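You operate a simulated robot arm through the tools that you are given. There is no shell and no other tool. Be economical: measure what you need, move in short steps, check, and stop when the job is done.

Carry out the task below with a simulated two-armed robot. There is one attempt and no reset: what you move stays moved.

JOB
On the top of table 3, fold the checked cloth in half, so that its two short edges meet.

Only the result counts: the job must be done as asked and must still hold three seconds after the hand-in. Knocking over, shifting, dropping, spilling or breaking anything else fails it. Flat cloth is picked up by pressing the open fingertips on it (5 to 10 N) and closing them slowly along it; thin cloth reads only 2 to 8 mm in the jaws.

ROBOT AND FRAMES
Two 7-joint arms with two-finger parallel grippers on one trunk, on a base that drives. Base frame: it is fixed to the floor where the robot stands at the start and does not move with it; the origin is under the middle of the robot, x ahead of it, y to its left, z up; the surface under the hand at the start is at about z = 0.76. Readings come in m, degrees, newtons and seconds.
The left shoulder is at the start at [0.07, 0.163, 1.095], the right one opposite. With the tool pointing down near the work surface each hand reaches from about 0.4 to 0.88 m from the robot's upright axis, wherever it stands, measured 20 degrees to its own side. Places, roughly: top of table 3 [0.7, -1.9, 0.8]. Payload 3.43 kg a hand.
The tool frame of a hand sits at the grasp point between the pads (the TCP): z along the fingers, y along the line on which they close. The tips reach 0.034 m beyond it. Largest opening 0.128 m; finger width 0.024, thickness 0.012; the body of the gripper, 0.048 by 0.13 m, starts 0.096 m behind the TCP.
Orientation is that of the tool frame in the base frame, as a unit quaternion [x, y, z, w]. With the fingers straight down and closing along the base's y, the tool's x points along the base's -x, its y along +y and its z along -z.

CONTROLS
- The arms move only by the tool step_arm. It takes "left_plan", "right_plan" or both (then of equal length, played together; a hand with none holds still); each is text: rows parted by semicolons, each of 7 numbers parted by spaces: the shift along the tool's x, y, z in units of 50 mm (1.0 is 50 mm), then the turn, a rotation vector about the tool's x, y, z in units of 4 degrees (1.0 is 4 degrees), then the gripper command, from -1 (fully open) to 1 (shut), values between in proportion. In form: dx dy dz wx wy wz grip; .... A call has 1 to 10 rows; each row shifts and turns the commanded pose from where the row before left it, along the tool's axes as they then stand. A call with a number of a shift or a turn outside -1 to 1 is refused whole. Rows are played at 5 a second. More than 0.05 m and 8.6 degrees between two rows, or a gripper value outside its range, and nothing of the call is played. A pose out of reach is approached as far as the arm can. The call stops where the force on the tool passes 40 N (or 10 N more than at its start, if that is more) or the arm is blocked; 0.2 s more then pass. The fingers move at their own pace (about 0.153 m/s each) and stop on an object; they squeeze with about 25 N. The grip force told is the motor's: it shows also when the fingers shut on nothing. Time passes only in rows, and 0.2 s behind the last, so rows that do not move let the fingers close. The reply holds the time, the measured pose of the TCP, the force on the tool along the base axes, the opening and the grip force, in the units named above and with some noise, with the torque about the TCP (base axes, N m) and any sound that the robot's microphone picked up.
- Cameras (640 x 400 px; columns grow to the right, rows downward): "scene" is now at [0.1326, 0.0033, 1.312]; the picture's right is [0.05, -1.00, -0.00], its down [-0.65, -0.03, -0.76] and it looks along [0.76, 0.04, -0.65] (base axes); focal length 214 px, centre (320, 200). "left" rides on the left gripper at [0.076, 0.011, -0.16] in its tool frame; the picture's right is [-0.15, 0.99, 0.00], its down [-0.88, -0.13, -0.46] and it looks along [-0.45, -0.07, 0.89] (tool axes); focal length 234 px, centre (320, 200). "right" rides on the right gripper at [0.076, -0.011, -0.16] in its tool frame; the picture's right is [0.15, 0.99, 0.00], its down [-0.88, 0.13, -0.46] and it looks along [-0.45, 0.07, 0.89] (tool axes); focal length 234 px, centre (320, 200). There is no depth. A picture from a camera that has moved, and an enlarged one, comes with that camera's place and axes in the base frame and with its lens.
- grab_frame(camera): a new picture of that camera. The clock stands still meanwhile.
- slide_trunk(by): slides the trunk up (or, below 0, down) by that many m; the arms and the scene camera ride with it, the base frame stays. It gives what a move gives, with no picture.
- roll_base(legs): drives the robot by 1 to 6 legs, each [ahead, left, turn to the left] in m, m and degrees, along the robot's own axes; the way and the turn of a leg run together, so that a leg with both is an arc; at most 1.5 m and 180 degrees a leg. The arms and the cameras ride along, it lands a little off, and it stops where it bumps. It gives what a move gives.
- aim_head(pan, tilt): turns the head with the scene camera to pan (to the left, within 86 degrees either way) and tilt (down, from -29 to 69), counted from straight ahead of the robot. It gives what a move gives.
- close_up(camera, box): a new picture of the part [left, top, right, bottom] of that camera's present view, enlarged. The clock stands still meanwhile.
- close_job(): hands the job in; it is judged then, once.

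Work in short steps. Places have to be worked out from the pictures, the camera data and where the tool is seen: move nearer, look again, correct. Check each grasp and each placing, and mend what went wrong. You have 120 turns and 92 pictures in all, those below and enlarged ones among them. Open the grippers and draw the arms clear of the work before you hand the job in, unless the task says otherwise; then end with one line.

The tools are called after "Call:" as name(argument=value, ...) on one line, values as JSON. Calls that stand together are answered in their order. step_arm: Moves the arms, as the interface text tells. Its arguments: {"type":"object","properties":{"left_plan":{"type":"string"},"right_plan":{"type":"string"}},"required":[]} The other tools are called the same way: slide_trunk (by) slides the trunk up or down; roll_base (legs) drives the base; aim_head (pan, tilt) turns the head that bears the scene camera; grab_frame (camera) takes a picture; close_up (camera, box) takes an enlarged picture of a part of a camera's view; close_job () hands the job in.

At the start:

```text
time: 0.0
left_eef_pos: [0.7184, 0.0688, 1.0062]
left_ee_rot: [0.0, 1.0, 0.0, -0.001]
left_wrist_force: [-0.2, 0.6, 0.7]
left_wrist_torque: [-0.03, 0.01, -0.01]
left_width: 0.1279
left_gripper_force: 0.0
right_eef_pos: [0.3515, -0.3856, 0.9097]
right_ee_rot: [0.001, 1.0, 0.0, 0.0]
right_wrist_force: [-0.1, 0.5, 0.3]
right_wrist_torque: [-0.02, 0.01, 0.0]
right_width: 0.1277
right_gripper_force: 0.0
trunk travel left (down, up): [-0.575, 0.365]
robot x, y, heading: [-0.0028, 0.0001, -0.2]
head pan, tilt: [2.8, 40.7]
```

scene: 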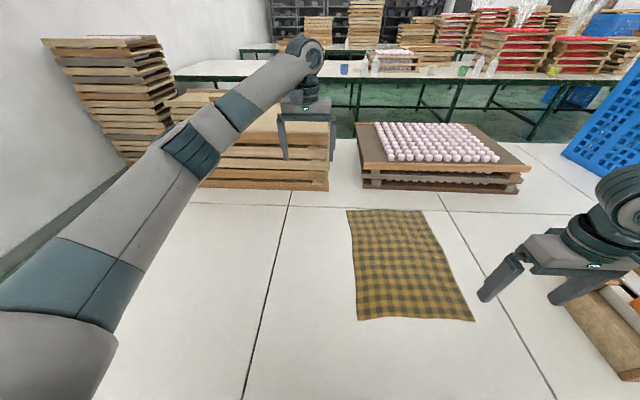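
right: 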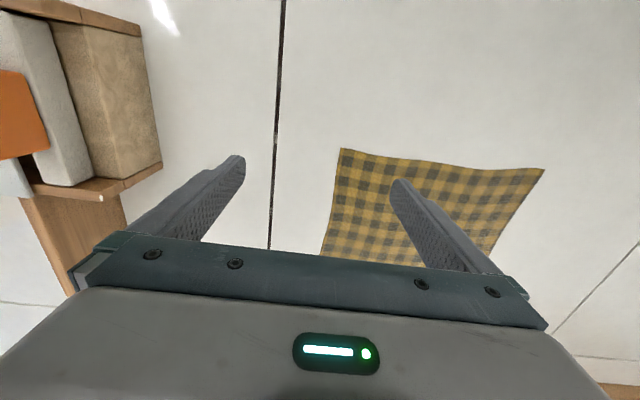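
left: 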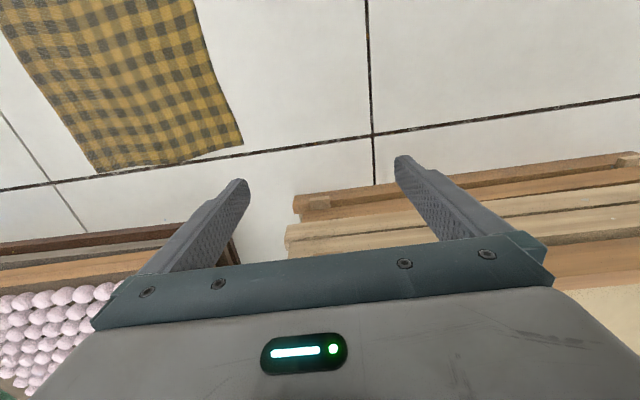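

The cloth in view lies on the table before me; table 3 is to the right at y≈-1.9. I look there with the head first.

Call:
aim_head(pan=-70, tilt=30)

Call:
grab_frame(camera="scene")

```text
time: 1.4
left_eef_pos: [0.718, 0.0698, 1.0055]
left_ee_rot: [0.0, 1.0, 0.001, 0.0]
left_wrist_force: [0.2, 0.3, -0.3]
left_wrist_torque: [-0.02, 0.0, 0.0]
left_width: 0.1276
left_gripper_force: 0.0
right_eef_pos: [0.3516, -0.3855, 0.909]
right_ee_rot: [0.0, 1.0, 0.0, 0.0]
right_wrist_force: [0.3, -0.2, 0.3]
right_wrist_torque: [-0.04, 0.02, 0.01]
right_width: 0.1279
right_gripper_force: 0.0
trunk travel left (down, up): [-0.575, 0.365]
robot x, y, heading: [0.0002, -0.0007, 0.1]
head pan, tilt: [-70.0, 30.0]
```

```text
88 pictures are left
camera scene: at [0.0792, -0.0858, 1.3285], right [-0.94, -0.34, 0.0], down [-0.17, 0.47, -0.87], along [0.3, -0.81, -0.5], focal length 214 px, centre (320, 200)
```

scene: 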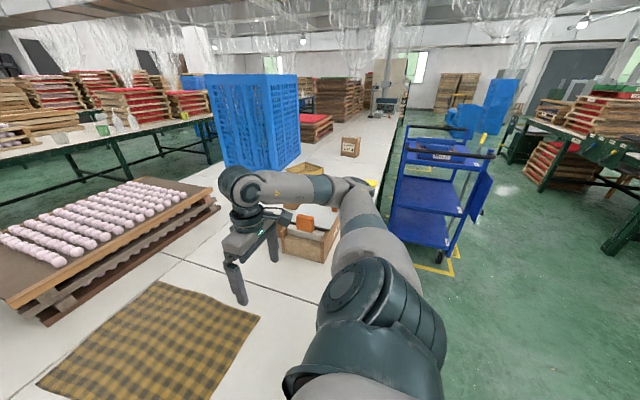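

The white table in front seems to run on to y≈-1.9 and beyond, so it could itself be table 3. I check for another cloth further along.

Call:
close_up(camera="scene", box=[200, 70, 460, 270])

Call:
aim_head(pan=0, tilt=55)

Call:
grab_frame(camera="scene")

```text
2.00 times, centred on (330, 170) of scene
camera zoom: at [0.0792, -0.0858, 1.3285], right [-0.94, -0.34, 0.0], down [-0.17, 0.47, -0.87], along [0.3, -0.81, -0.5], focal length 429 px, centre (300, 260)
```

zoom: 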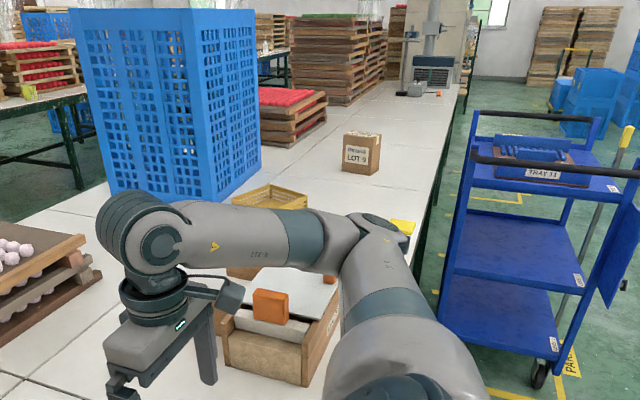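

```text
time: 2.9
left_eef_pos: [0.7177, 0.0681, 1.0058]
left_ee_rot: [0.0, 1.0, 0.0, 0.0]
left_wrist_force: [-0.3, 0.2, -0.2]
left_wrist_torque: [-0.03, -0.03, 0.01]
left_width: 0.128
left_gripper_force: 0.1
right_eef_pos: [0.3524, -0.385, 0.9101]
right_ee_rot: [0.0, 1.0, -0.001, 0.0]
right_wrist_force: [-0.5, -0.4, 0.3]
right_wrist_torque: [0.03, -0.02, 0.02]
right_width: 0.1279
right_gripper_force: 0.0
trunk travel left (down, up): [-0.575, 0.365]
robot x, y, heading: [0.0011, -0.0028, 0.2]
head pan, tilt: [0.0, 55.0]
```

```text
86 pictures are left
camera scene: at [0.1203, -0.0009, 1.2925], right [0.0, -1.0, 0.0], down [-0.82, 0.0, -0.57], along [0.57, 0.0, -0.82], focal length 214 px, centre (320, 200)
```

scene: 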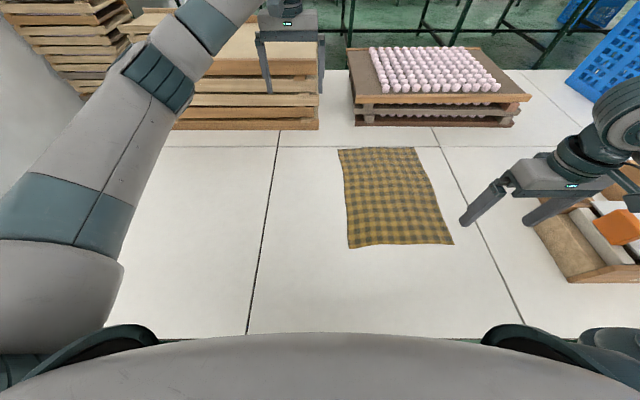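

It is one long table, and the only checked cloth lies before me. I enlarge it to measure the corners.

Call:
close_up(camera="scene", box=[300, 130, 480, 260])

```text
3.08 times, centred on (390, 195) of scene
camera zoom: at [0.1203, -0.0009, 1.2925], right [0.0, -1.0, 0.0], down [-0.82, 0.0, -0.57], along [0.57, 0.0, -0.82], focal length 660 px, centre (105, 215)
```

zoom: 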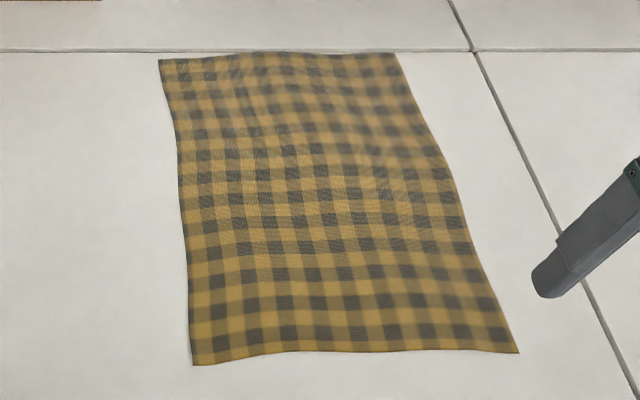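

Cloth corners come out at about far (0.72,-0.065), (0.73,-0.348) and near (0.337,-0.077), (0.348,-0.357), so the short edges are the near and far ones. I first draw both hands together ahead of the robot so that I can drive sideways and stand centred on the cloth.

Call:
step_arm(left_plan="1 0.1 0 0 0 0 -1; 1 0.1 0 0 0 0 -1; 1 0.1 0 0 0 0 -1; 1 0.1 0 0 0 0 -1; 1 0.1 0 0 0 0 -1; 0.8 0.2 0 0 0 0 -1", right_plan="-0.2 0.8 -0.4 0 0 0 -1; -0.2 0.8 -0.4 0 0 0 -1; -0.2 0.8 -0.4 0 0 0 -1; -0.2 0.8 -0.4 0 0 0 -1; -0.2 0.8 0 0 0 0 -1; -0.2 0.8 0 0 0 0 -1")

Call:
roll_base(legs=[[-0.08, 0, 0], [0, -0.2, 0]])

Call:
grab_frame(camera="scene")

```text
refused: row 1 steps farther than a row can; nothing moved
```

```text
time: 5.1
left_eef_pos: [0.6381, -0.1297, 1.0055]
left_ee_rot: [-0.001, 1.0, 0.0, 0.0]
left_wrist_force: [0.1, -0.2, 0.0]
left_wrist_torque: [0.02, -0.01, 0.01]
left_width: 0.1282
left_gripper_force: 0.0
right_eef_pos: [0.2717, -0.5842, 0.9082]
right_ee_rot: [-0.001, 1.0, 0.0, 0.0]
right_wrist_force: [0.4, 0.3, -0.8]
right_wrist_torque: [0.02, -0.06, 0.0]
right_width: 0.1281
right_gripper_force: 0.0
trunk travel left (down, up): [-0.575, 0.365]
robot x, y, heading: [-0.0829, -0.2, 0.0]
head pan, tilt: [0.0, 55.0]
```

```text
84 pictures are left
camera scene: at [0.0398, -0.2005, 1.2925], right [0.0, -1.0, 0.0], down [-0.82, 0.0, -0.57], along [0.57, 0.0, -0.82], focal length 214 px, centre (320, 200)
```

scene: 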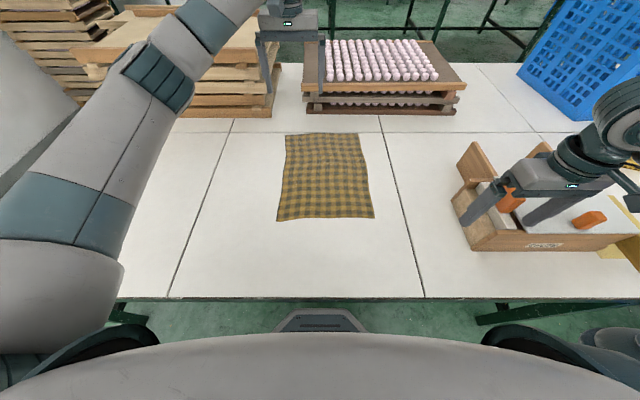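

The arm plan was refused (row too long), but the drive ran, with the right hand now over the wooden box; forces are zero. I check its surroundings before lifting it.

Call:
grab_frame(camera="right")

Call:
close_up(camera="scene", box=[440, 110, 640, 270])

```text
83 pictures are left
camera right: at [0.1956, -0.5947, 1.0677], right [-0.15, 0.99, 0.0], down [0.88, 0.13, 0.46], along [0.45, 0.07, -0.89], focal length 234 px, centre (320, 200)
```

right: 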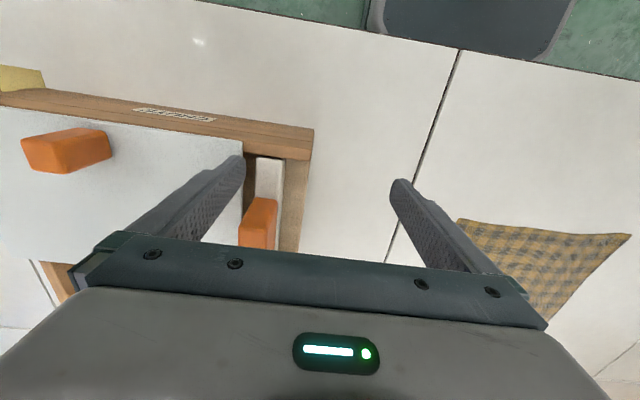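

```text
2.50 times, centred on (540, 190) of scene
camera zoom: at [0.0398, -0.2005, 1.2925], right [0.0, -1.0, 0.0], down [-0.82, 0.0, -0.57], along [0.57, 0.0, -0.82], focal length 536 px, centre (-230, 225)
```

zoom: 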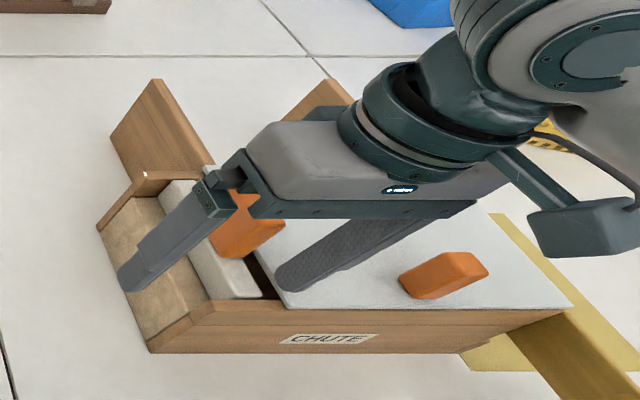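

The hand is just above the box and not touching. I lift it straight up, then bring it left over the cloth; the left hand comes back toward the near edge.

Call:
step_arm(right_plan="0 0 -1 0 0 0 -1; 0 0 -1 0 0 0 -1; 0 0.95 0 0 0 0 -1; 0 0.95 0 0 0 0 -1; 0 0.95 0 0 0 0 -1; 0 0.95 0 0 0 0 -1; 0 0.95 0 0 0 0 -1; -0.8 0.2 0 0 0 0 -1; -0.8 0 0.5 0 0 0 -1; 0 0 0.5 0 0 0 -1", left_plan="0.95 0.1 0 0 0 0 -1; 0.95 0.1 0 0 0 0 -1; 0.95 0.1 0 0 0 0 -1; 0.95 0.1 0 0 0 0 -1; 0.95 0.1 0 0 0 0 -1; 0.8 0.1 0 0 0 0 -1; 0 0 0 0 0 0 -1; 0 0 0 0 0 0 -1; 0 0 0.5 0 0 0 -1; 0 0 0.5 0 0 0 -1")

Call:
grab_frame(camera="scene")

Call:
grab_frame(camera="left")

Call:
grab_frame(camera="right")

```text
time: 7.3
left_eef_pos: [0.3605, -0.1005, 0.9548]
left_ee_rot: [-0.001, 1.0, 0.0, -0.001]
left_wrist_force: [-0.4, -0.1, 0.5]
left_wrist_torque: [0.01, 0.01, 0.04]
left_width: 0.1281
left_gripper_force: 0.2
right_eef_pos: [0.3554, -0.337, 0.961]
right_ee_rot: [-0.001, 1.0, -0.001, 0.0]
right_wrist_force: [0.4, -0.5, 0.2]
right_wrist_torque: [0.0, -0.02, 0.0]
right_width: 0.1279
right_gripper_force: 0.0
trunk travel left (down, up): [-0.575, 0.365]
robot x, y, heading: [-0.0773, -0.199, -0.0]
head pan, tilt: [0.0, 55.0]
```

```text
81 pictures are left
camera scene: at [0.0397, -0.1998, 1.2926], right [0.0, -1.0, 0.0], down [-0.82, 0.0, -0.57], along [0.57, 0.0, -0.82], focal length 214 px, centre (320, 200)
```

scene: 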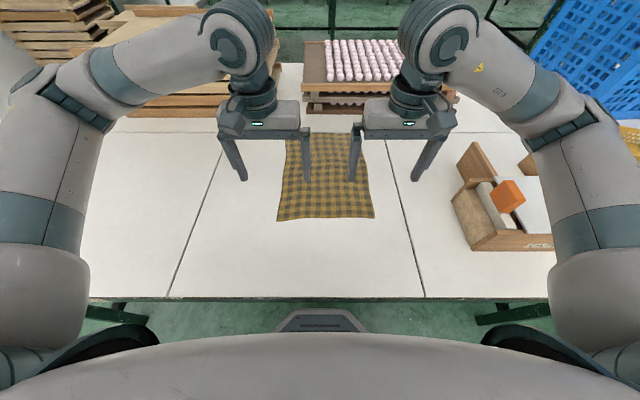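

```text
80 pictures are left
camera left: at [0.2847, -0.0874, 1.1151], right [0.15, 0.99, 0.0], down [0.88, -0.13, 0.45], along [0.45, -0.07, -0.89], focal length 234 px, centre (320, 200)
```

left: 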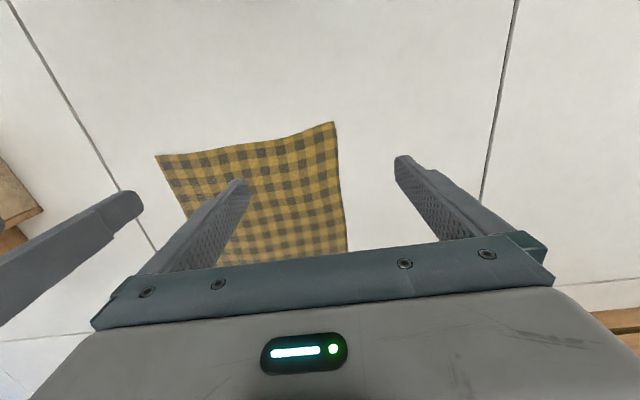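

```text
79 pictures are left
camera right: at [0.2787, -0.3483, 1.1189], right [-0.15, 0.99, 0.0], down [0.88, 0.13, 0.46], along [0.45, 0.07, -0.89], focal length 234 px, centre (320, 200)
```

right: 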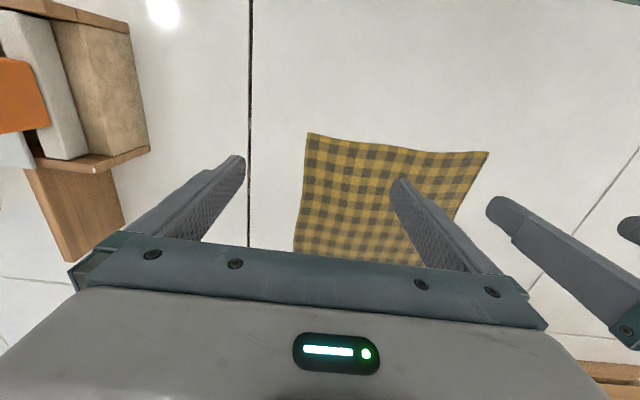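

Both hand cameras agree: near corners at (0.340,-0.076) and (0.349,-0.358). I place the hands just inside these corners, narrow the jaws to ~40 mm and go down to ~15 mm over the table.

Call:
step_arm(left_plan="0.1 -0.24 0.7 0 0 0 0.375; 0 0 0.75 0 0 0 0.375; 0 0 0.75 0 0 0 0.375; 0 0 0.7 0 0 0 0.375; 0 0 0 0 0 0 0.375", right_plan="-0.13 0.3 0.75 0 0 0 0.375; 0 0 0.77 0 0 0 0.375; 0 0 0.75 0 0 0 0.375; 0 0 0.75 0 0 0 0.375; 0 0 0 0 0 0 0.375")

Call:
grab_frame(camera="left")

Call:
grab_frame(camera="right")

```text
time: 8.7
left_eef_pos: [0.3565, -0.1027, 0.8129]
left_ee_rot: [-0.01, 1.0, -0.004, 0.004]
left_wrist_force: [-0.4, 0.1, 0.0]
left_wrist_torque: [0.04, 0.02, 0.02]
left_width: 0.0398
left_gripper_force: 0.1
right_eef_pos: [0.3819, -0.3135, 0.8369]
right_ee_rot: [-0.008, 0.999, -0.003, 0.035]
right_wrist_force: [-0.5, -0.3, 0.4]
right_wrist_torque: [-0.02, -0.04, 0.01]
right_width: 0.0399
right_gripper_force: 0.2
trunk travel left (down, up): [-0.575, 0.365]
robot x, y, heading: [-0.0727, -0.2035, 1.1]
head pan, tilt: [0.0, 55.0]
stopped in row 5 (right hand): the arm was blocked; the commanded pose is now the measured one
```

```text
78 pictures are left
camera left: at [0.2792, -0.0912, 0.973], right [0.13, 0.99, -0.01], down [0.88, -0.11, 0.46], along [0.46, -0.06, -0.89], focal length 234 px, centre (320, 200)
```

left: 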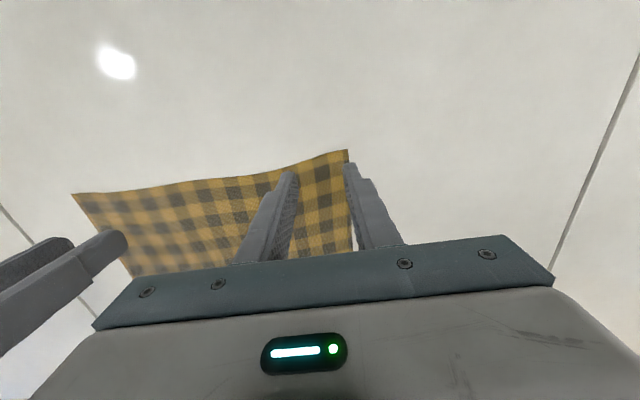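

```text
77 pictures are left
camera right: at [0.2941, -0.3255, 0.9893], right [-0.16, 0.99, -0.02], down [0.84, 0.15, 0.52], along [0.51, 0.07, -0.86], focal length 234 px, centre (320, 200)
```

right: 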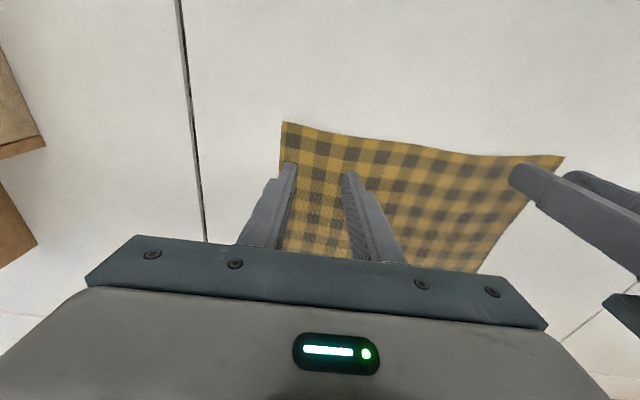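

The right arm was blocked short of the pose, and the base was nudged. I look at what it met.

Call:
grab_frame(camera="scene")

Call:
aim_head(pan=-50, tilt=55)

Call:
grab_frame(camera="scene")

```text
76 pictures are left
camera scene: at [0.0375, -0.1935, 1.2927], right [0.02, -1.0, 0.01], down [-0.81, -0.02, -0.58], along [0.58, 0.01, -0.81], focal length 214 px, centre (320, 200)
```

scene: 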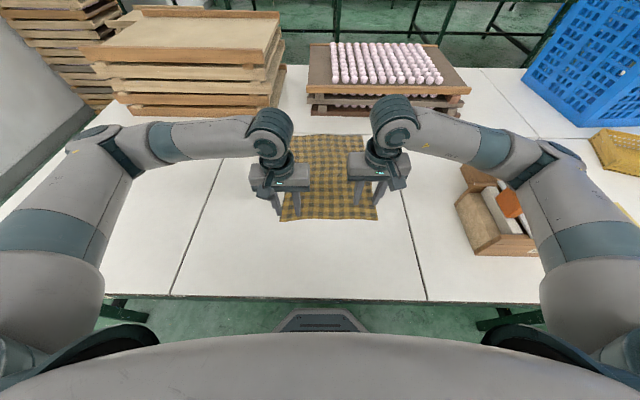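

```text
time: 9.9
left_eef_pos: [0.3563, -0.1021, 0.8137]
left_ee_rot: [-0.01, 1.0, -0.004, 0.002]
left_wrist_force: [0.5, 0.4, -0.6]
left_wrist_torque: [0.02, 0.03, -0.01]
left_width: 0.0399
left_gripper_force: 0.0
right_eef_pos: [0.3802, -0.3133, 0.8353]
right_ee_rot: [-0.008, 0.999, -0.004, 0.032]
right_wrist_force: [-0.1, 0.0, 0.4]
right_wrist_torque: [0.01, -0.02, -0.01]
right_width: 0.0398
right_gripper_force: 0.1
trunk travel left (down, up): [-0.575, 0.365]
robot x, y, heading: [-0.0751, -0.2033, 1.3]
head pan, tilt: [-50.0, 55.0]
```

```text
75 pictures are left
camera scene: at [0.0147, -0.2465, 1.2937], right [-0.75, -0.66, 0.0], down [-0.54, 0.61, -0.58], along [0.38, -0.44, -0.81], focal length 214 px, centre (320, 200)
```

scene: 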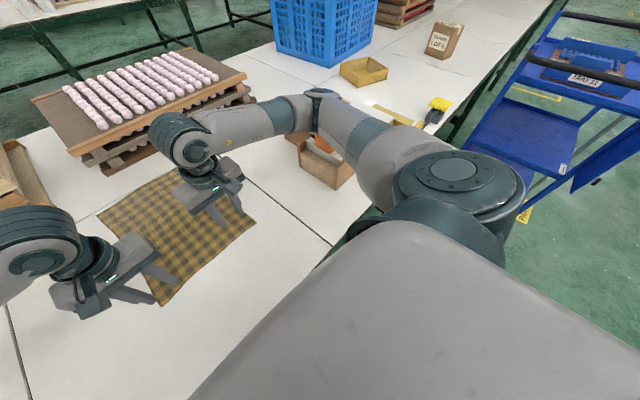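

The right forearm evidently met the wooden box (which seems unmoved). I raise the trunk so that the elbows stand higher, and shift the base a little left, straightening it.

Call:
slide_trunk(by=0.2)

Call:
roll_base(legs=[[-0.02, 0.09, -1.3]])

Call:
aim_head(pan=0, tilt=58)

Call:
grab_frame(camera="scene")

```text
time: 12.1
left_eef_pos: [0.3608, -0.1076, 1.0112]
left_ee_rot: [-0.01, 1.0, 0.0, 0.0]
left_wrist_force: [0.2, -0.2, 0.2]
left_wrist_torque: [0.02, 0.0, 0.0]
left_width: 0.0396
left_gripper_force: 0.0
right_eef_pos: [0.3812, -0.3191, 1.024]
right_ee_rot: [-0.007, 1.0, 0.0, 0.022]
right_wrist_force: [-1.0, -0.5, 0.1]
right_wrist_torque: [0.01, 0.0, -0.02]
right_width: 0.0398
right_gripper_force: 0.0
trunk travel left (down, up): [-0.775, 0.165]
robot x, y, heading: [-0.0732, -0.2052, 1.1]
head pan, tilt: [-50.0, 55.0]
```

```text
time: 13.2
left_eef_pos: [0.3439, -0.0275, 1.0123]
left_ee_rot: [0.001, 1.0, 0.0, -0.001]
left_wrist_force: [0.0, -0.1, -0.1]
left_wrist_torque: [-0.01, 0.03, 0.0]
left_width: 0.04
left_gripper_force: 0.0
right_eef_pos: [0.3584, -0.2396, 1.0241]
right_ee_rot: [0.004, 1.0, 0.0, 0.022]
right_wrist_force: [0.2, -0.1, 0.2]
right_wrist_torque: [-0.02, -0.03, -0.03]
right_width: 0.0397
right_gripper_force: 0.0
trunk travel left (down, up): [-0.775, 0.165]
robot x, y, heading: [-0.0916, -0.1141, 0.0]
head pan, tilt: [-50.0, 55.0]
```

```text
time: 14.4
left_eef_pos: [0.3435, -0.0262, 1.0117]
left_ee_rot: [0.003, 1.0, 0.0, -0.001]
left_wrist_force: [-0.1, -0.1, 0.2]
left_wrist_torque: [0.0, -0.01, 0.0]
left_width: 0.0399
left_gripper_force: 0.1
right_eef_pos: [0.3576, -0.2397, 1.0255]
right_ee_rot: [0.004, 1.0, 0.0, 0.022]
right_wrist_force: [-0.6, 0.3, 0.2]
right_wrist_torque: [-0.05, 0.02, -0.02]
right_width: 0.04
right_gripper_force: 0.0
trunk travel left (down, up): [-0.775, 0.165]
robot x, y, heading: [-0.0946, -0.114, -0.2]
head pan, tilt: [0.0, 58.0]
```

```text
74 pictures are left
camera scene: at [0.0229, -0.1138, 1.4888], right [0.0, -1.0, 0.0], down [-0.85, 0.0, -0.53], along [0.53, 0.0, -0.85], focal length 214 px, centre (320, 200)
```

scene: 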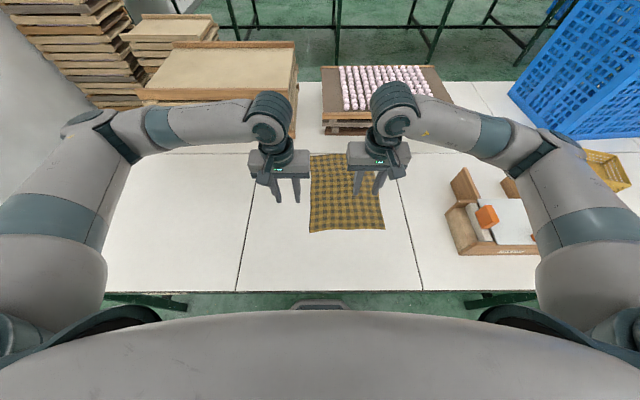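

Now with trunk higher I move the hands back over the near corners, level the right hand, and descend again to ~25 mm above the cloth.

Call:
step_arm(left_plan="-0.12 -0.85 0 0 0 0 0.375; -0.11 -0.83 0 0 0 0 0.375; 0 0 0.7 0 0 0 0.375; 0 0 0.7 0 0 0 0.375; 0 0 0.7 0 0 0 0.375; 0 0 0.7 0 0 0 0.375; 0 0 0.7 0 0 0 0.375; 0 0 0.3 0 0 0 0.375; 0 0 0 0 0 0 0.375", right_plan="-0.05 -0.82 0 0 0.63 0 0.375; -0.05 -0.82 0 0 0 0 0.375; 0 0 0.75 0 0 0 0.375; 0 0 0.75 0 0 0 0.375; 0 0 0.75 0 0 0 0.375; 0 0 0.75 0 0 0 0.375; 0 0 0.75 0 0 0 0.375; 0 0 0.35 0 0 0 0.375; 0 0 0 0 0 0 0.375")

Call:
grab_frame(camera="scene")

Call:
grab_frame(camera="left")

Call:
grab_frame(camera="right")

```text
time: 16.4
left_eef_pos: [0.353, -0.1128, 0.8212]
left_ee_rot: [0.002, 1.0, 0.0, -0.001]
left_wrist_force: [0.6, -1.3, -1.0]
left_wrist_torque: [-0.03, 0.0, -0.03]
left_width: 0.04
left_gripper_force: 0.0
right_eef_pos: [0.364, -0.3215, 0.8211]
right_ee_rot: [0.003, 1.0, 0.0, -0.001]
right_wrist_force: [0.2, 1.1, 0.2]
right_wrist_torque: [0.01, 0.02, 0.03]
right_width: 0.0397
right_gripper_force: 0.1
trunk travel left (down, up): [-0.775, 0.165]
robot x, y, heading: [-0.095, -0.1126, 0.0]
head pan, tilt: [0.0, 58.0]
```

```text
73 pictures are left
camera scene: at [0.023, -0.1142, 1.4888], right [0.0, -1.0, 0.0], down [-0.85, 0.0, -0.53], along [0.53, 0.0, -0.85], focal length 214 px, centre (320, 200)
```

scene: 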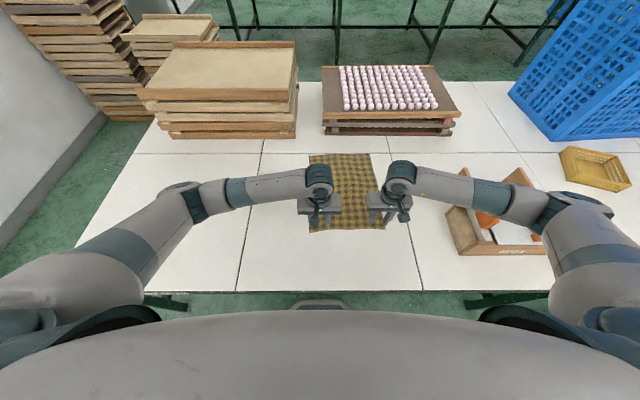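

```text
72 pictures are left
camera left: at [0.2775, -0.1004, 0.9807], right [0.15, 0.99, 0.0], down [0.88, -0.13, 0.45], along [0.45, -0.07, -0.89], focal length 234 px, centre (320, 200)
```

left: 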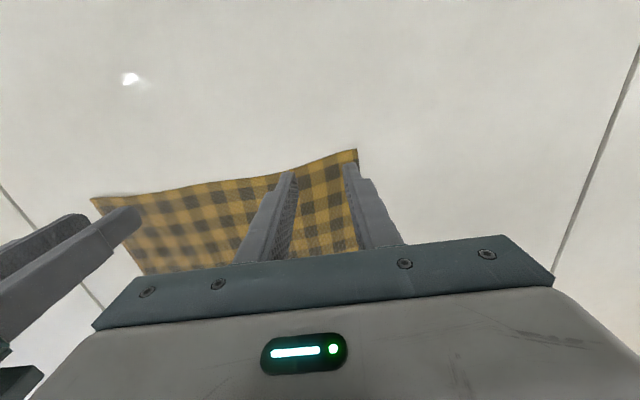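

```text
71 pictures are left
camera right: at [0.2874, -0.3317, 0.9789], right [-0.14, 0.99, 0.0], down [0.88, 0.12, 0.45], along [0.45, 0.06, -0.89], focal length 234 px, centre (320, 200)
```

right: 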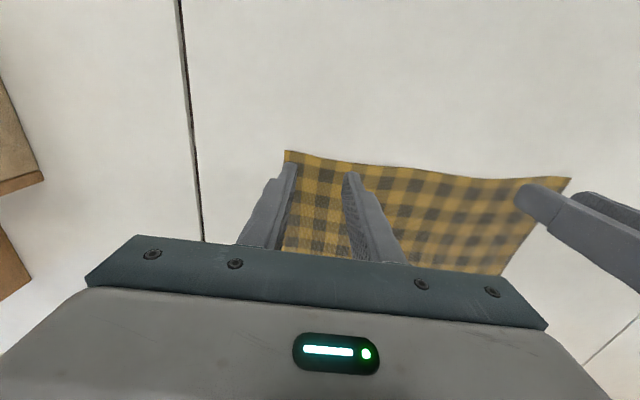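

No block this time. The cloth edge near the fingers lies at x≈0.352, so I move slightly inward and descend until just about contact.

Call:
step_arm(left_plan="-0.18 0 0 0 0 0 0.375; 0 0 0.25 0 0 0 0.375; 0 0 0.2 0 0 0 0.375; 0 0 0 0 0 0 0.375", right_plan="-0.06 0 0 0 0 0 0.375; 0 0 0.25 0 0 0 0.375; 0 0 0.2 0 0 0 0.375; 0 0 0 0 0 0 0.375")

```text
time: 17.4
left_eef_pos: [0.3632, -0.1113, 0.7992]
left_ee_rot: [0.002, 1.0, 0.0, -0.001]
left_wrist_force: [-0.1, -0.5, 0.8]
left_wrist_torque: [0.01, -0.04, 0.01]
left_width: 0.04
left_gripper_force: 0.0
right_eef_pos: [0.3648, -0.3226, 0.7987]
right_ee_rot: [0.005, 1.0, -0.001, 0.0]
right_wrist_force: [0.6, -0.6, -0.4]
right_wrist_torque: [0.0, 0.02, -0.02]
right_width: 0.0398
right_gripper_force: 0.0
trunk travel left (down, up): [-0.775, 0.165]
robot x, y, heading: [-0.093, -0.1151, 0.0]
head pan, tilt: [0.0, 58.0]
```

No contact yet; I creep down in 2 mm steps.

Call:
step_arm(left_plan="0 0 0.05 0 0 0 0.375; 0 0 0.04 0 0 0 0.375; 0 0 0 0 0 0 0.375", right_plan="0 0 0.05 0 0 0 0.375; 0 0 0.04 0 0 0 0.375; 0 0 0 0 0 0 0.375")

```text
time: 18.2
left_eef_pos: [0.3625, -0.1113, 0.7964]
left_ee_rot: [0.001, 1.0, 0.0, 0.0]
left_wrist_force: [-0.4, -1.8, 1.4]
left_wrist_torque: [0.0, -0.02, -0.01]
left_width: 0.0399
left_gripper_force: 0.1
right_eef_pos: [0.364, -0.3222, 0.7945]
right_ee_rot: [0.004, 1.0, 0.0, 0.001]
right_wrist_force: [0.1, -1.7, 20.8]
right_wrist_torque: [-0.18, 0.07, 0.0]
right_width: 0.0398
right_gripper_force: 0.3
trunk travel left (down, up): [-0.775, 0.165]
robot x, y, heading: [-0.0916, -0.1109, -0.4]
head pan, tilt: [0.0, 58.0]
```

Right touches with 21 N (too much); I ease it up slightly and lower the left a bit more.

Call:
step_arm(left_plan="0 0 0.03 0 0 0 0.375; 0 0 0 0 0 0 0.375", right_plan="0 0 -0.012 0 0 0 0.375; 0 0 0 0 0 0 0.375")

```text
time: 18.8
left_eef_pos: [0.3622, -0.1117, 0.7954]
left_ee_rot: [0.002, 1.0, -0.001, 0.001]
left_wrist_force: [-0.5, 2.7, 17.1]
left_wrist_torque: [0.28, 0.08, 0.02]
left_width: 0.0401
left_gripper_force: 0.1
right_eef_pos: [0.3641, -0.3215, 0.7951]
right_ee_rot: [0.004, 1.0, 0.0, 0.001]
right_wrist_force: [3.2, -2.3, 17.9]
right_wrist_torque: [-0.11, -0.11, 0.01]
right_width: 0.04
right_gripper_force: 0.0
trunk travel left (down, up): [-0.775, 0.165]
robot x, y, heading: [-0.0942, -0.1135, -0.5]
head pan, tilt: [0.0, 58.0]
```

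Both near 17 N; I ease each up about 0.5 mm, aiming at 5–10 N.

Call:
step_arm(left_plan="0 0 -0.01 0 0 0 0.375; 0 0 0 0 0 0 0.375", right_plan="0 0 -0.015 0 0 0 0.375; 0 0 0 0 0 0 0.375")

```text
time: 19.4
left_eef_pos: [0.3625, -0.1116, 0.7959]
left_ee_rot: [0.002, 1.0, -0.001, 0.0]
left_wrist_force: [0.5, 0.2, 21.3]
left_wrist_torque: [0.27, 0.02, -0.05]
left_width: 0.0398
left_gripper_force: 0.0
right_eef_pos: [0.3636, -0.3223, 0.7958]
right_ee_rot: [0.005, 1.0, -0.001, 0.0]
right_wrist_force: [4.1, 0.3, 12.1]
right_wrist_torque: [-0.09, -0.07, 0.04]
right_width: 0.0399
right_gripper_force: 0.2
trunk travel left (down, up): [-0.775, 0.165]
robot x, y, heading: [-0.0942, -0.117, 0.0]
head pan, tilt: [0.0, 58.0]
```

Call:
step_arm(left_plan="0 0 -0.025 0 0 0 0.375; 0 0 0 0 0 0 0.375", right_plan="0 0 -0.007 0 0 0 0.375; 0 0 0 0 0 0 0.375")

```text
time: 20.0
left_eef_pos: [0.3618, -0.1103, 0.795]
left_ee_rot: [0.002, 1.0, 0.0, 0.0]
left_wrist_force: [2.6, -2.0, 13.3]
left_wrist_torque: [0.08, -0.03, -0.01]
left_width: 0.0399
left_gripper_force: 0.1
right_eef_pos: [0.3635, -0.3214, 0.7959]
right_ee_rot: [0.004, 1.0, 0.0, 0.0]
right_wrist_force: [0.5, 1.9, 7.8]
right_wrist_torque: [0.03, 0.01, -0.01]
right_width: 0.0399
right_gripper_force: 0.0
trunk travel left (down, up): [-0.775, 0.165]
robot x, y, heading: [-0.0933, -0.1147, -0.4]
head pan, tilt: [0.0, 58.0]
```

Right 8 N, left 13 N: I ease the left a hair and close both slowly along the cloth.

Call:
step_arm(left_plan="0 0 -0.01 0 0 0 0.375; 0 0 0 0 0 0 0.45; 0 0 0 0 0 0 0.52; 0 0 0 0 0 0 0.6; 0 0 0 0 0 0 0.68; 0 0 0 0 0 0 0.76; 0 0 0 0 0 0 0.84; 0 0 0 0 0 0 0.92; 0 0 0 0 0 0 1; 0 0 0 0 0 0 1", right_plan="0 0 0 0 0 0 0.375; 0 0 0 0 0 0 0.45; 0 0 0 0 0 0 0.52; 0 0 0 0 0 0 0.6; 0 0 0 0 0 0 0.68; 0 0 0 0 0 0 0.76; 0 0 0 0 0 0 0.84; 0 0 0 0 0 0 0.92; 0 0 0 0 0 0 1; 0 0 0 0 0 0 1")

Call:
grab_frame(camera="left")

Call:
grab_frame(camera="right")

```text
time: 22.2
left_eef_pos: [0.3631, -0.1132, 0.7953]
left_ee_rot: [0.002, 1.0, 0.001, 0.0]
left_wrist_force: [0.7, -5.4, -0.1]
left_wrist_torque: [-0.18, -0.01, 0.02]
left_width: 0.0023
left_gripper_force: 25.9
right_eef_pos: [0.3646, -0.3204, 0.795]
right_ee_rot: [0.005, 1.0, 0.0, -0.001]
right_wrist_force: [-0.6, 5.5, 4.8]
right_wrist_torque: [0.17, 0.03, 0.03]
right_width: 0.0021
right_gripper_force: 25.3
trunk travel left (down, up): [-0.775, 0.165]
robot x, y, heading: [-0.095, -0.1099, -0.3]
head pan, tilt: [0.0, 58.0]
```

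```text
70 pictures are left
camera left: at [0.2876, -0.0999, 0.9551], right [0.15, 0.99, 0.0], down [0.88, -0.13, 0.46], along [0.45, -0.07, -0.89], focal length 234 px, centre (320, 200)
```

left: 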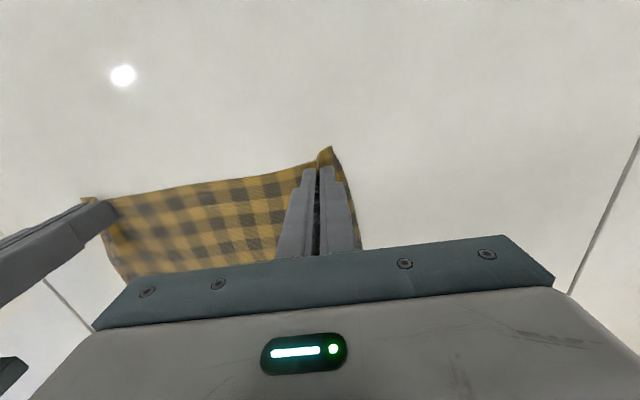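

```text
69 pictures are left
camera right: at [0.2885, -0.332, 0.9543], right [-0.14, 0.99, 0.0], down [0.88, 0.12, 0.46], along [0.45, 0.06, -0.89], focal length 234 px, centre (320, 200)
```

right: 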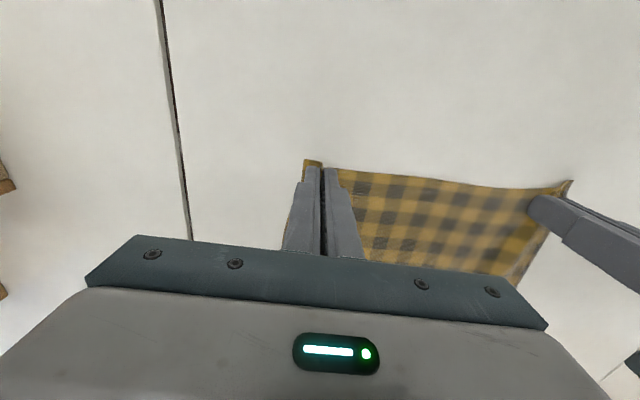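

Both jaws read ~2 mm, with a ruck visible at each corner. I lift 60 mm while moving a bit ahead, to test the grasp.

Call:
step_arm(left_plan="0 0 -0.3 0 0 0 1; 0 0 -0.4 0 0 0 1; -0.2 0 -0.4 0 0 0 1; -0.2 0 -0.4 0 0 0 1; 0 0 0 0 0 0 1", right_plan="0 0 -0.3 0 0 0 1; 0 0 -0.4 0 0 0 1; -0.2 0 -0.4 0 0 0 1; -0.2 0 -0.4 0 0 0 1; 0 0 0 0 0 0 1")

Call:
grab_frame(camera="left")

Call:
grab_frame(camera="right")

```text
time: 23.4
left_eef_pos: [0.3836, -0.1122, 0.871]
left_ee_rot: [0.002, 1.0, 0.0, -0.001]
left_wrist_force: [1.5, -7.8, 0.6]
left_wrist_torque: [-0.23, -0.03, 0.03]
left_width: 0.0026
left_gripper_force: 24.9
right_eef_pos: [0.3859, -0.324, 0.8708]
right_ee_rot: [0.005, 1.0, 0.0, -0.001]
right_wrist_force: [-1.3, 8.0, 0.5]
right_wrist_torque: [0.27, 0.02, 0.04]
right_width: 0.0025
right_gripper_force: 24.9
trunk travel left (down, up): [-0.775, 0.165]
robot x, y, heading: [-0.0977, -0.1113, -0.1]
head pan, tilt: [0.0, 58.0]
```

```text
68 pictures are left
camera left: at [0.3086, -0.1005, 1.0304], right [0.15, 0.99, 0.0], down [0.88, -0.13, 0.45], along [0.45, -0.07, -0.89], focal length 234 px, centre (320, 200)
```

left: 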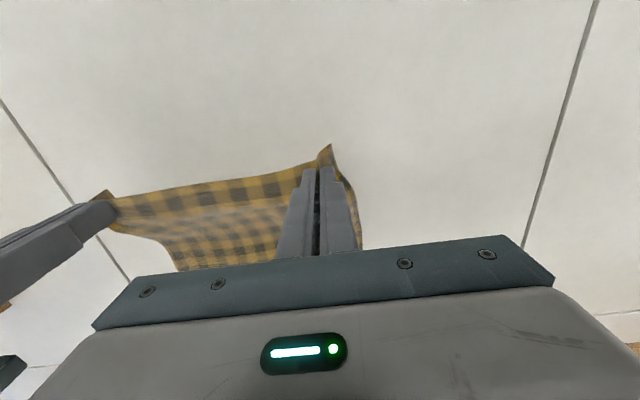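

```text
67 pictures are left
camera right: at [0.3091, -0.3338, 1.0287], right [-0.14, 0.99, 0.0], down [0.88, 0.12, 0.45], along [0.45, 0.06, -0.89], focal length 234 px, centre (320, 200)
```

right: 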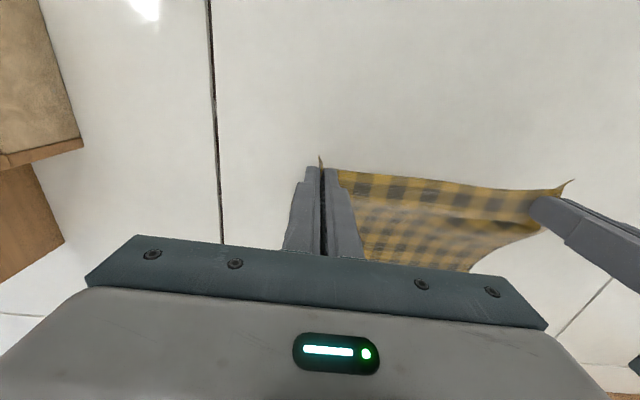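

Both corners are held. I carry the edge over in an arc to the far side, easing the stretch between the hands slightly.

Call:
step_arm(left_plan="-0.65 -0.05 -0.5 0 0 0 1; -0.65 -0.05 -0.5 0 0 0 1; -0.7 0 -0.3 0 0 0 1; -0.7 0 -0.1 0 0 0 1; -0.7 0.05 0 0 0 0 1; -0.7 0.05 0.2 0 0 0 1; -0.7 0.05 0.3 0 0 0 1; -0.6 0.05 0.4 0 0 0 1; 0 0 0 0 0 0 1", right_plan="-0.65 0.05 -0.5 0 0 0 1; -0.65 0.05 -0.5 0 0 0 1; -0.7 0 -0.3 0 0 0 1; -0.7 0 -0.1 0 0 0 1; -0.7 0.05 0 0 0 0 1; -0.7 0.05 0.2 0 0 0 1; -0.7 0.05 0.3 0 0 0 1; -0.6 0.05 0.4 0 0 0 1; 0 0 0 0 0 0 1")

Call:
grab_frame(camera="scene")

Call:
grab_frame(camera="left")

Call:
grab_frame(camera="right")

```text
time: 25.4
left_eef_pos: [0.6481, -0.1071, 0.8992]
left_ee_rot: [0.003, 1.0, 0.0, -0.001]
left_wrist_force: [0.1, -0.2, 0.2]
left_wrist_torque: [0.0, 0.0, -0.03]
left_width: 0.0023
left_gripper_force: 24.8
right_eef_pos: [0.6567, -0.311, 0.895]
right_ee_rot: [0.005, 1.0, 0.0, -0.001]
right_wrist_force: [-0.9, -0.1, -0.1]
right_wrist_torque: [-0.01, 0.01, 0.02]
right_width: 0.0021
right_gripper_force: 25.3
trunk travel left (down, up): [-0.775, 0.165]
robot x, y, heading: [-0.0919, -0.1142, -0.4]
head pan, tilt: [0.0, 58.0]
```

```text
66 pictures are left
camera scene: at [0.0218, -0.1144, 1.4889], right [0.0, -1.0, 0.0], down [-0.85, 0.0, -0.53], along [0.53, 0.0, -0.85], focal length 214 px, centre (320, 200)
```

scene: 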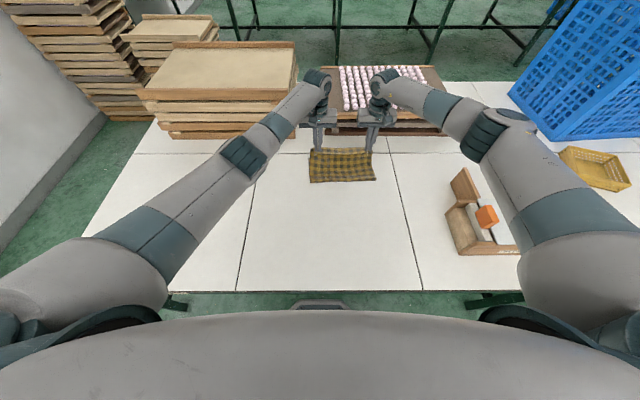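

```text
65 pictures are left
camera left: at [0.574, -0.0956, 1.0579], right [0.15, 0.99, 0.0], down [0.88, -0.13, 0.46], along [0.45, -0.07, -0.89], focal length 234 px, centre (320, 200)
```

left: 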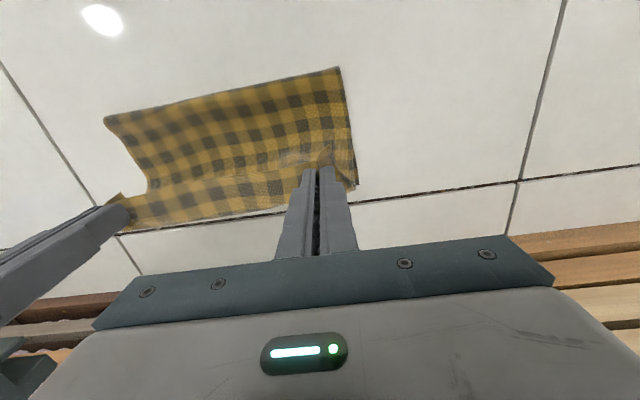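

```text
64 pictures are left
camera right: at [0.5806, -0.3203, 1.0536], right [-0.14, 0.99, 0.0], down [0.88, 0.12, 0.46], along [0.45, 0.06, -0.89], focal length 234 px, centre (320, 200)
```

right: 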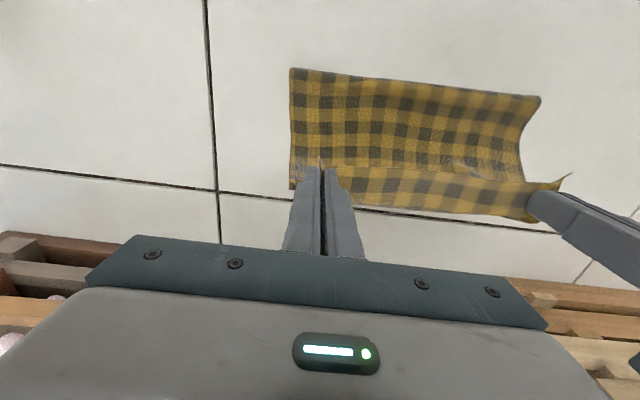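

The lower half has not moved (far corners at ≈(0.712,-0.065) and (0.716,-0.343)). I bring the held edge to x≈0.703/0.71 and lower it to just above the far edge.

Call:
step_arm(left_plan="-0.4 0.05 0.3 0 0 0 1; -0.4 0.05 0.4 0 0 0 1; -0.3 0 0.5 0 0 0 1; 0 0 0.5 0 0 0 1; 0 0 0 0 0 0 1", right_plan="-0.4 0 0.3 0 0 0 1; -0.4 0 0.4 0 0 0 1; -0.27 0 0.45 0 0 0 1; 0 0 0.45 0 0 0 1; 0 0 0 0 0 0 1")

Call:
grab_frame(camera="left")

Call:
grab_frame(camera="right")

Call:
close_up(camera="scene", box=[260, 90, 430, 200])

```text
time: 26.6
left_eef_pos: [0.6739, -0.1014, 0.831]
left_ee_rot: [0.004, 1.0, 0.0, 0.0]
left_wrist_force: [1.8, -10.7, -0.5]
left_wrist_torque: [-0.37, -0.09, 0.06]
left_width: 0.0023
left_gripper_force: 24.6
left hand out of reach, approached as far as the arm can: row 2, 3, 4
right_eef_pos: [0.7025, -0.3107, 0.8199]
right_ee_rot: [0.004, 1.0, 0.001, 0.0]
right_wrist_force: [-2.0, 11.2, 0.6]
right_wrist_torque: [0.41, 0.05, 0.07]
right_width: 0.0023
right_gripper_force: 24.9
right hand out of reach, approached as far as the arm can: row 4
trunk travel left (down, up): [-0.775, 0.165]
robot x, y, heading: [-0.0927, -0.1099, -0.2]
head pan, tilt: [0.0, 58.0]
```

```text
63 pictures are left
camera left: at [0.5989, -0.0881, 0.9899], right [0.15, 0.99, 0.0], down [0.88, -0.13, 0.46], along [0.45, -0.07, -0.89], focal length 234 px, centre (320, 200)
```

left: 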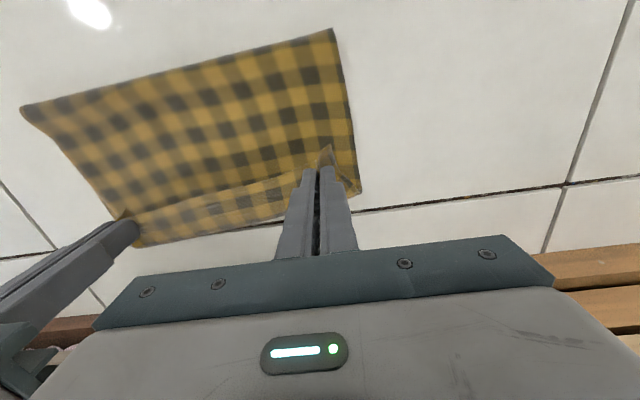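

```text
62 pictures are left
camera right: at [0.6266, -0.3211, 0.978], right [-0.14, 0.99, 0.0], down [0.88, 0.12, 0.46], along [0.45, 0.07, -0.89], focal length 234 px, centre (320, 200)
```

right: 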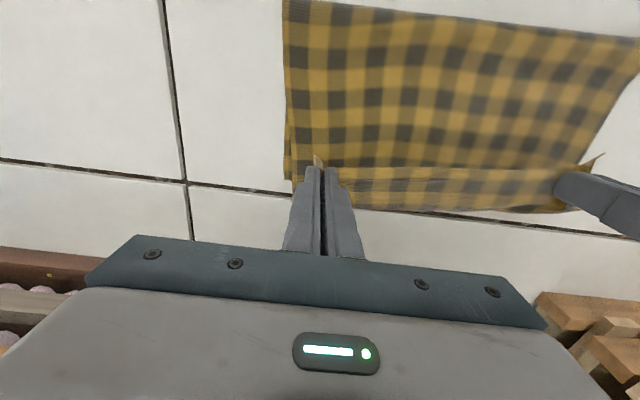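

```text
3.64 times, centred on (345, 145) of scene
camera zoom: at [0.0226, -0.1149, 1.4888], right [0.0, -1.0, 0.0], down [-0.85, 0.0, -0.53], along [0.53, 0.0, -0.85], focal length 780 px, centre (229, 400)
```

zoom: 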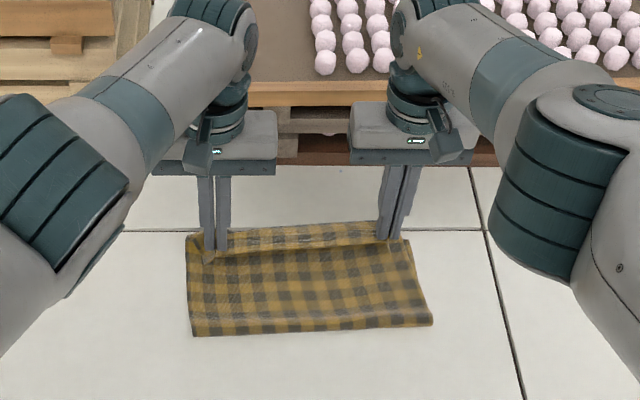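

The left arm is at the limit of its reach (trunk high). I draw the right hand back a touch and drive ahead 3 cm so both come within reach.

Call:
step_arm(right_plan="0.45 0 0 0 0 0 1; 0 0 0 0 0 0 1")

Call:
roll_base(legs=[[0.03, 0, 0]])

```text
time: 27.2
left_eef_pos: [0.6737, -0.0949, 0.8304]
left_ee_rot: [0.002, 1.0, 0.001, -0.001]
left_wrist_force: [0.8, -11.8, -0.1]
left_wrist_torque: [-0.48, 0.01, 0.02]
left_width: 0.0026
left_gripper_force: 25.2
right_eef_pos: [0.6813, -0.3079, 0.8207]
right_ee_rot: [0.004, 1.0, -0.001, 0.0]
right_wrist_force: [-0.7, 11.1, 0.1]
right_wrist_torque: [0.35, 0.02, 0.05]
right_width: 0.0022
right_gripper_force: 25.2
trunk travel left (down, up): [-0.775, 0.165]
robot x, y, heading: [-0.094, -0.1136, -0.2]
head pan, tilt: [0.0, 58.0]
```

```text
time: 28.0
left_eef_pos: [0.7002, -0.0981, 0.8335]
left_ee_rot: [0.001, 1.0, -0.001, 0.002]
left_wrist_force: [0.8, -9.3, -0.8]
left_wrist_torque: [-0.34, -0.07, 0.04]
left_width: 0.0023
left_gripper_force: 25.0
right_eef_pos: [0.7072, -0.31, 0.8239]
right_ee_rot: [0.004, 1.0, -0.001, 0.002]
right_wrist_force: [-0.7, 9.5, 0.8]
right_wrist_torque: [0.36, 0.0, 0.05]
right_width: 0.0021
right_gripper_force: 25.2
trunk travel left (down, up): [-0.775, 0.165]
robot x, y, heading: [-0.0641, -0.1153, -0.2]
head pan, tilt: [0.0, 58.0]
```

Now x is right; to gain reach for lowering, I retract both hands 3 cm and drive another 3 cm ahead, easing the tension slightly.

Call:
step_arm(left_plan="0.6 -0.08 0 0 0 0 1; 0 0 0 0 0 0 1", right_plan="0.6 0.05 0 0 0 0 1; 0 0 0 0 0 0 1")

Call:
roll_base(legs=[[0.03, 0, 0]])

```text
time: 28.6
left_eef_pos: [0.6735, -0.1027, 0.8308]
left_ee_rot: [0.002, 1.0, 0.001, -0.001]
left_wrist_force: [-0.2, -2.4, -0.8]
left_wrist_torque: [-0.05, -0.06, -0.02]
left_width: 0.0023
left_gripper_force: 24.9
right_eef_pos: [0.6809, -0.3077, 0.8215]
right_ee_rot: [0.006, 1.0, -0.001, 0.0]
right_wrist_force: [-0.3, 2.4, -0.4]
right_wrist_torque: [0.07, 0.02, 0.01]
right_width: 0.0018
right_gripper_force: 25.0
trunk travel left (down, up): [-0.775, 0.165]
robot x, y, heading: [-0.0665, -0.113, -0.2]
head pan, tilt: [0.0, 58.0]
```

```text
time: 29.4
left_eef_pos: [0.6994, -0.1022, 0.8339]
left_ee_rot: [0.003, 1.0, 0.0, 0.001]
left_wrist_force: [-0.6, -0.1, 0.1]
left_wrist_torque: [-0.02, -0.06, 0.01]
left_width: 0.0023
left_gripper_force: 24.8
right_eef_pos: [0.7075, -0.3063, 0.8242]
right_ee_rot: [0.004, 1.0, -0.001, 0.002]
right_wrist_force: [-0.6, 0.3, 1.2]
right_wrist_torque: [0.01, -0.04, 0.0]
right_width: 0.002
right_gripper_force: 25.1
trunk travel left (down, up): [-0.775, 0.165]
robot x, y, heading: [-0.0386, -0.1143, -0.1]
head pan, tilt: [0.0, 58.0]
```

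Positions are right and the stretch is gone. Now I lower both to about 4–5 mm above the table and look.

Call:
step_arm(left_plan="0 0 0.3 0 0 0 1; 0 0 0.3 0 0 0 1; 0 0 0 0 0 0 1", right_plan="0 0 0.2 0 0 0 1; 0 0 0.2 0 0 0 1; 0 0 0 0 0 0 1")

Call:
grab_frame(camera="left")

Call:
grab_frame(camera="right")

```text
time: 30.2
left_eef_pos: [0.7019, -0.1012, 0.8005]
left_ee_rot: [0.003, 1.0, 0.0, 0.0]
left_wrist_force: [0.5, -0.8, 0.5]
left_wrist_torque: [-0.03, -0.02, 0.0]
left_width: 0.0024
left_gripper_force: 25.2
right_eef_pos: [0.7094, -0.3055, 0.8011]
right_ee_rot: [0.004, 1.0, 0.0, -0.001]
right_wrist_force: [0.4, -0.6, -0.2]
right_wrist_torque: [0.0, 0.01, 0.05]
right_width: 0.0021
right_gripper_force: 25.3
trunk travel left (down, up): [-0.775, 0.165]
robot x, y, heading: [-0.036, -0.1161, -0.0]
head pan, tilt: [0.0, 58.0]
```

```text
60 pictures are left
camera left: at [0.6272, -0.0899, 0.9588], right [0.15, 0.99, 0.0], down [0.88, -0.13, 0.45], along [0.45, -0.07, -0.89], focal length 234 px, centre (320, 200)
```

left: 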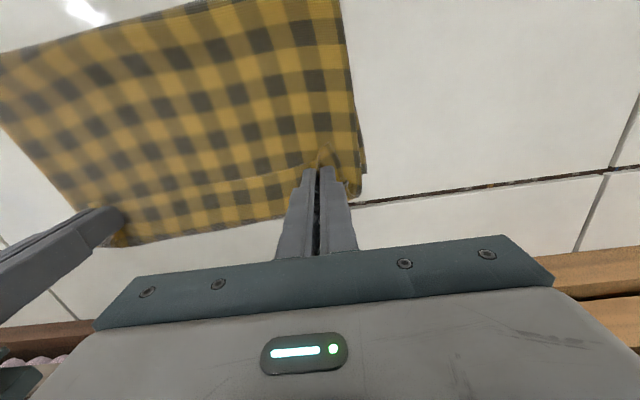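

```text
59 pictures are left
camera right: at [0.633, -0.3161, 0.9594], right [-0.14, 0.99, 0.0], down [0.88, 0.12, 0.45], along [0.45, 0.06, -0.89], focal length 234 px, centre (320, 200)
```

right: 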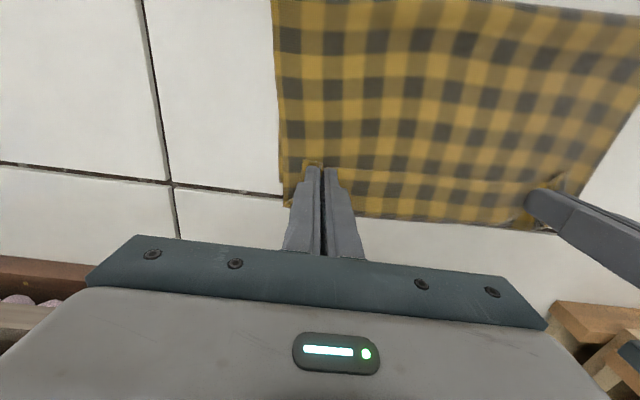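

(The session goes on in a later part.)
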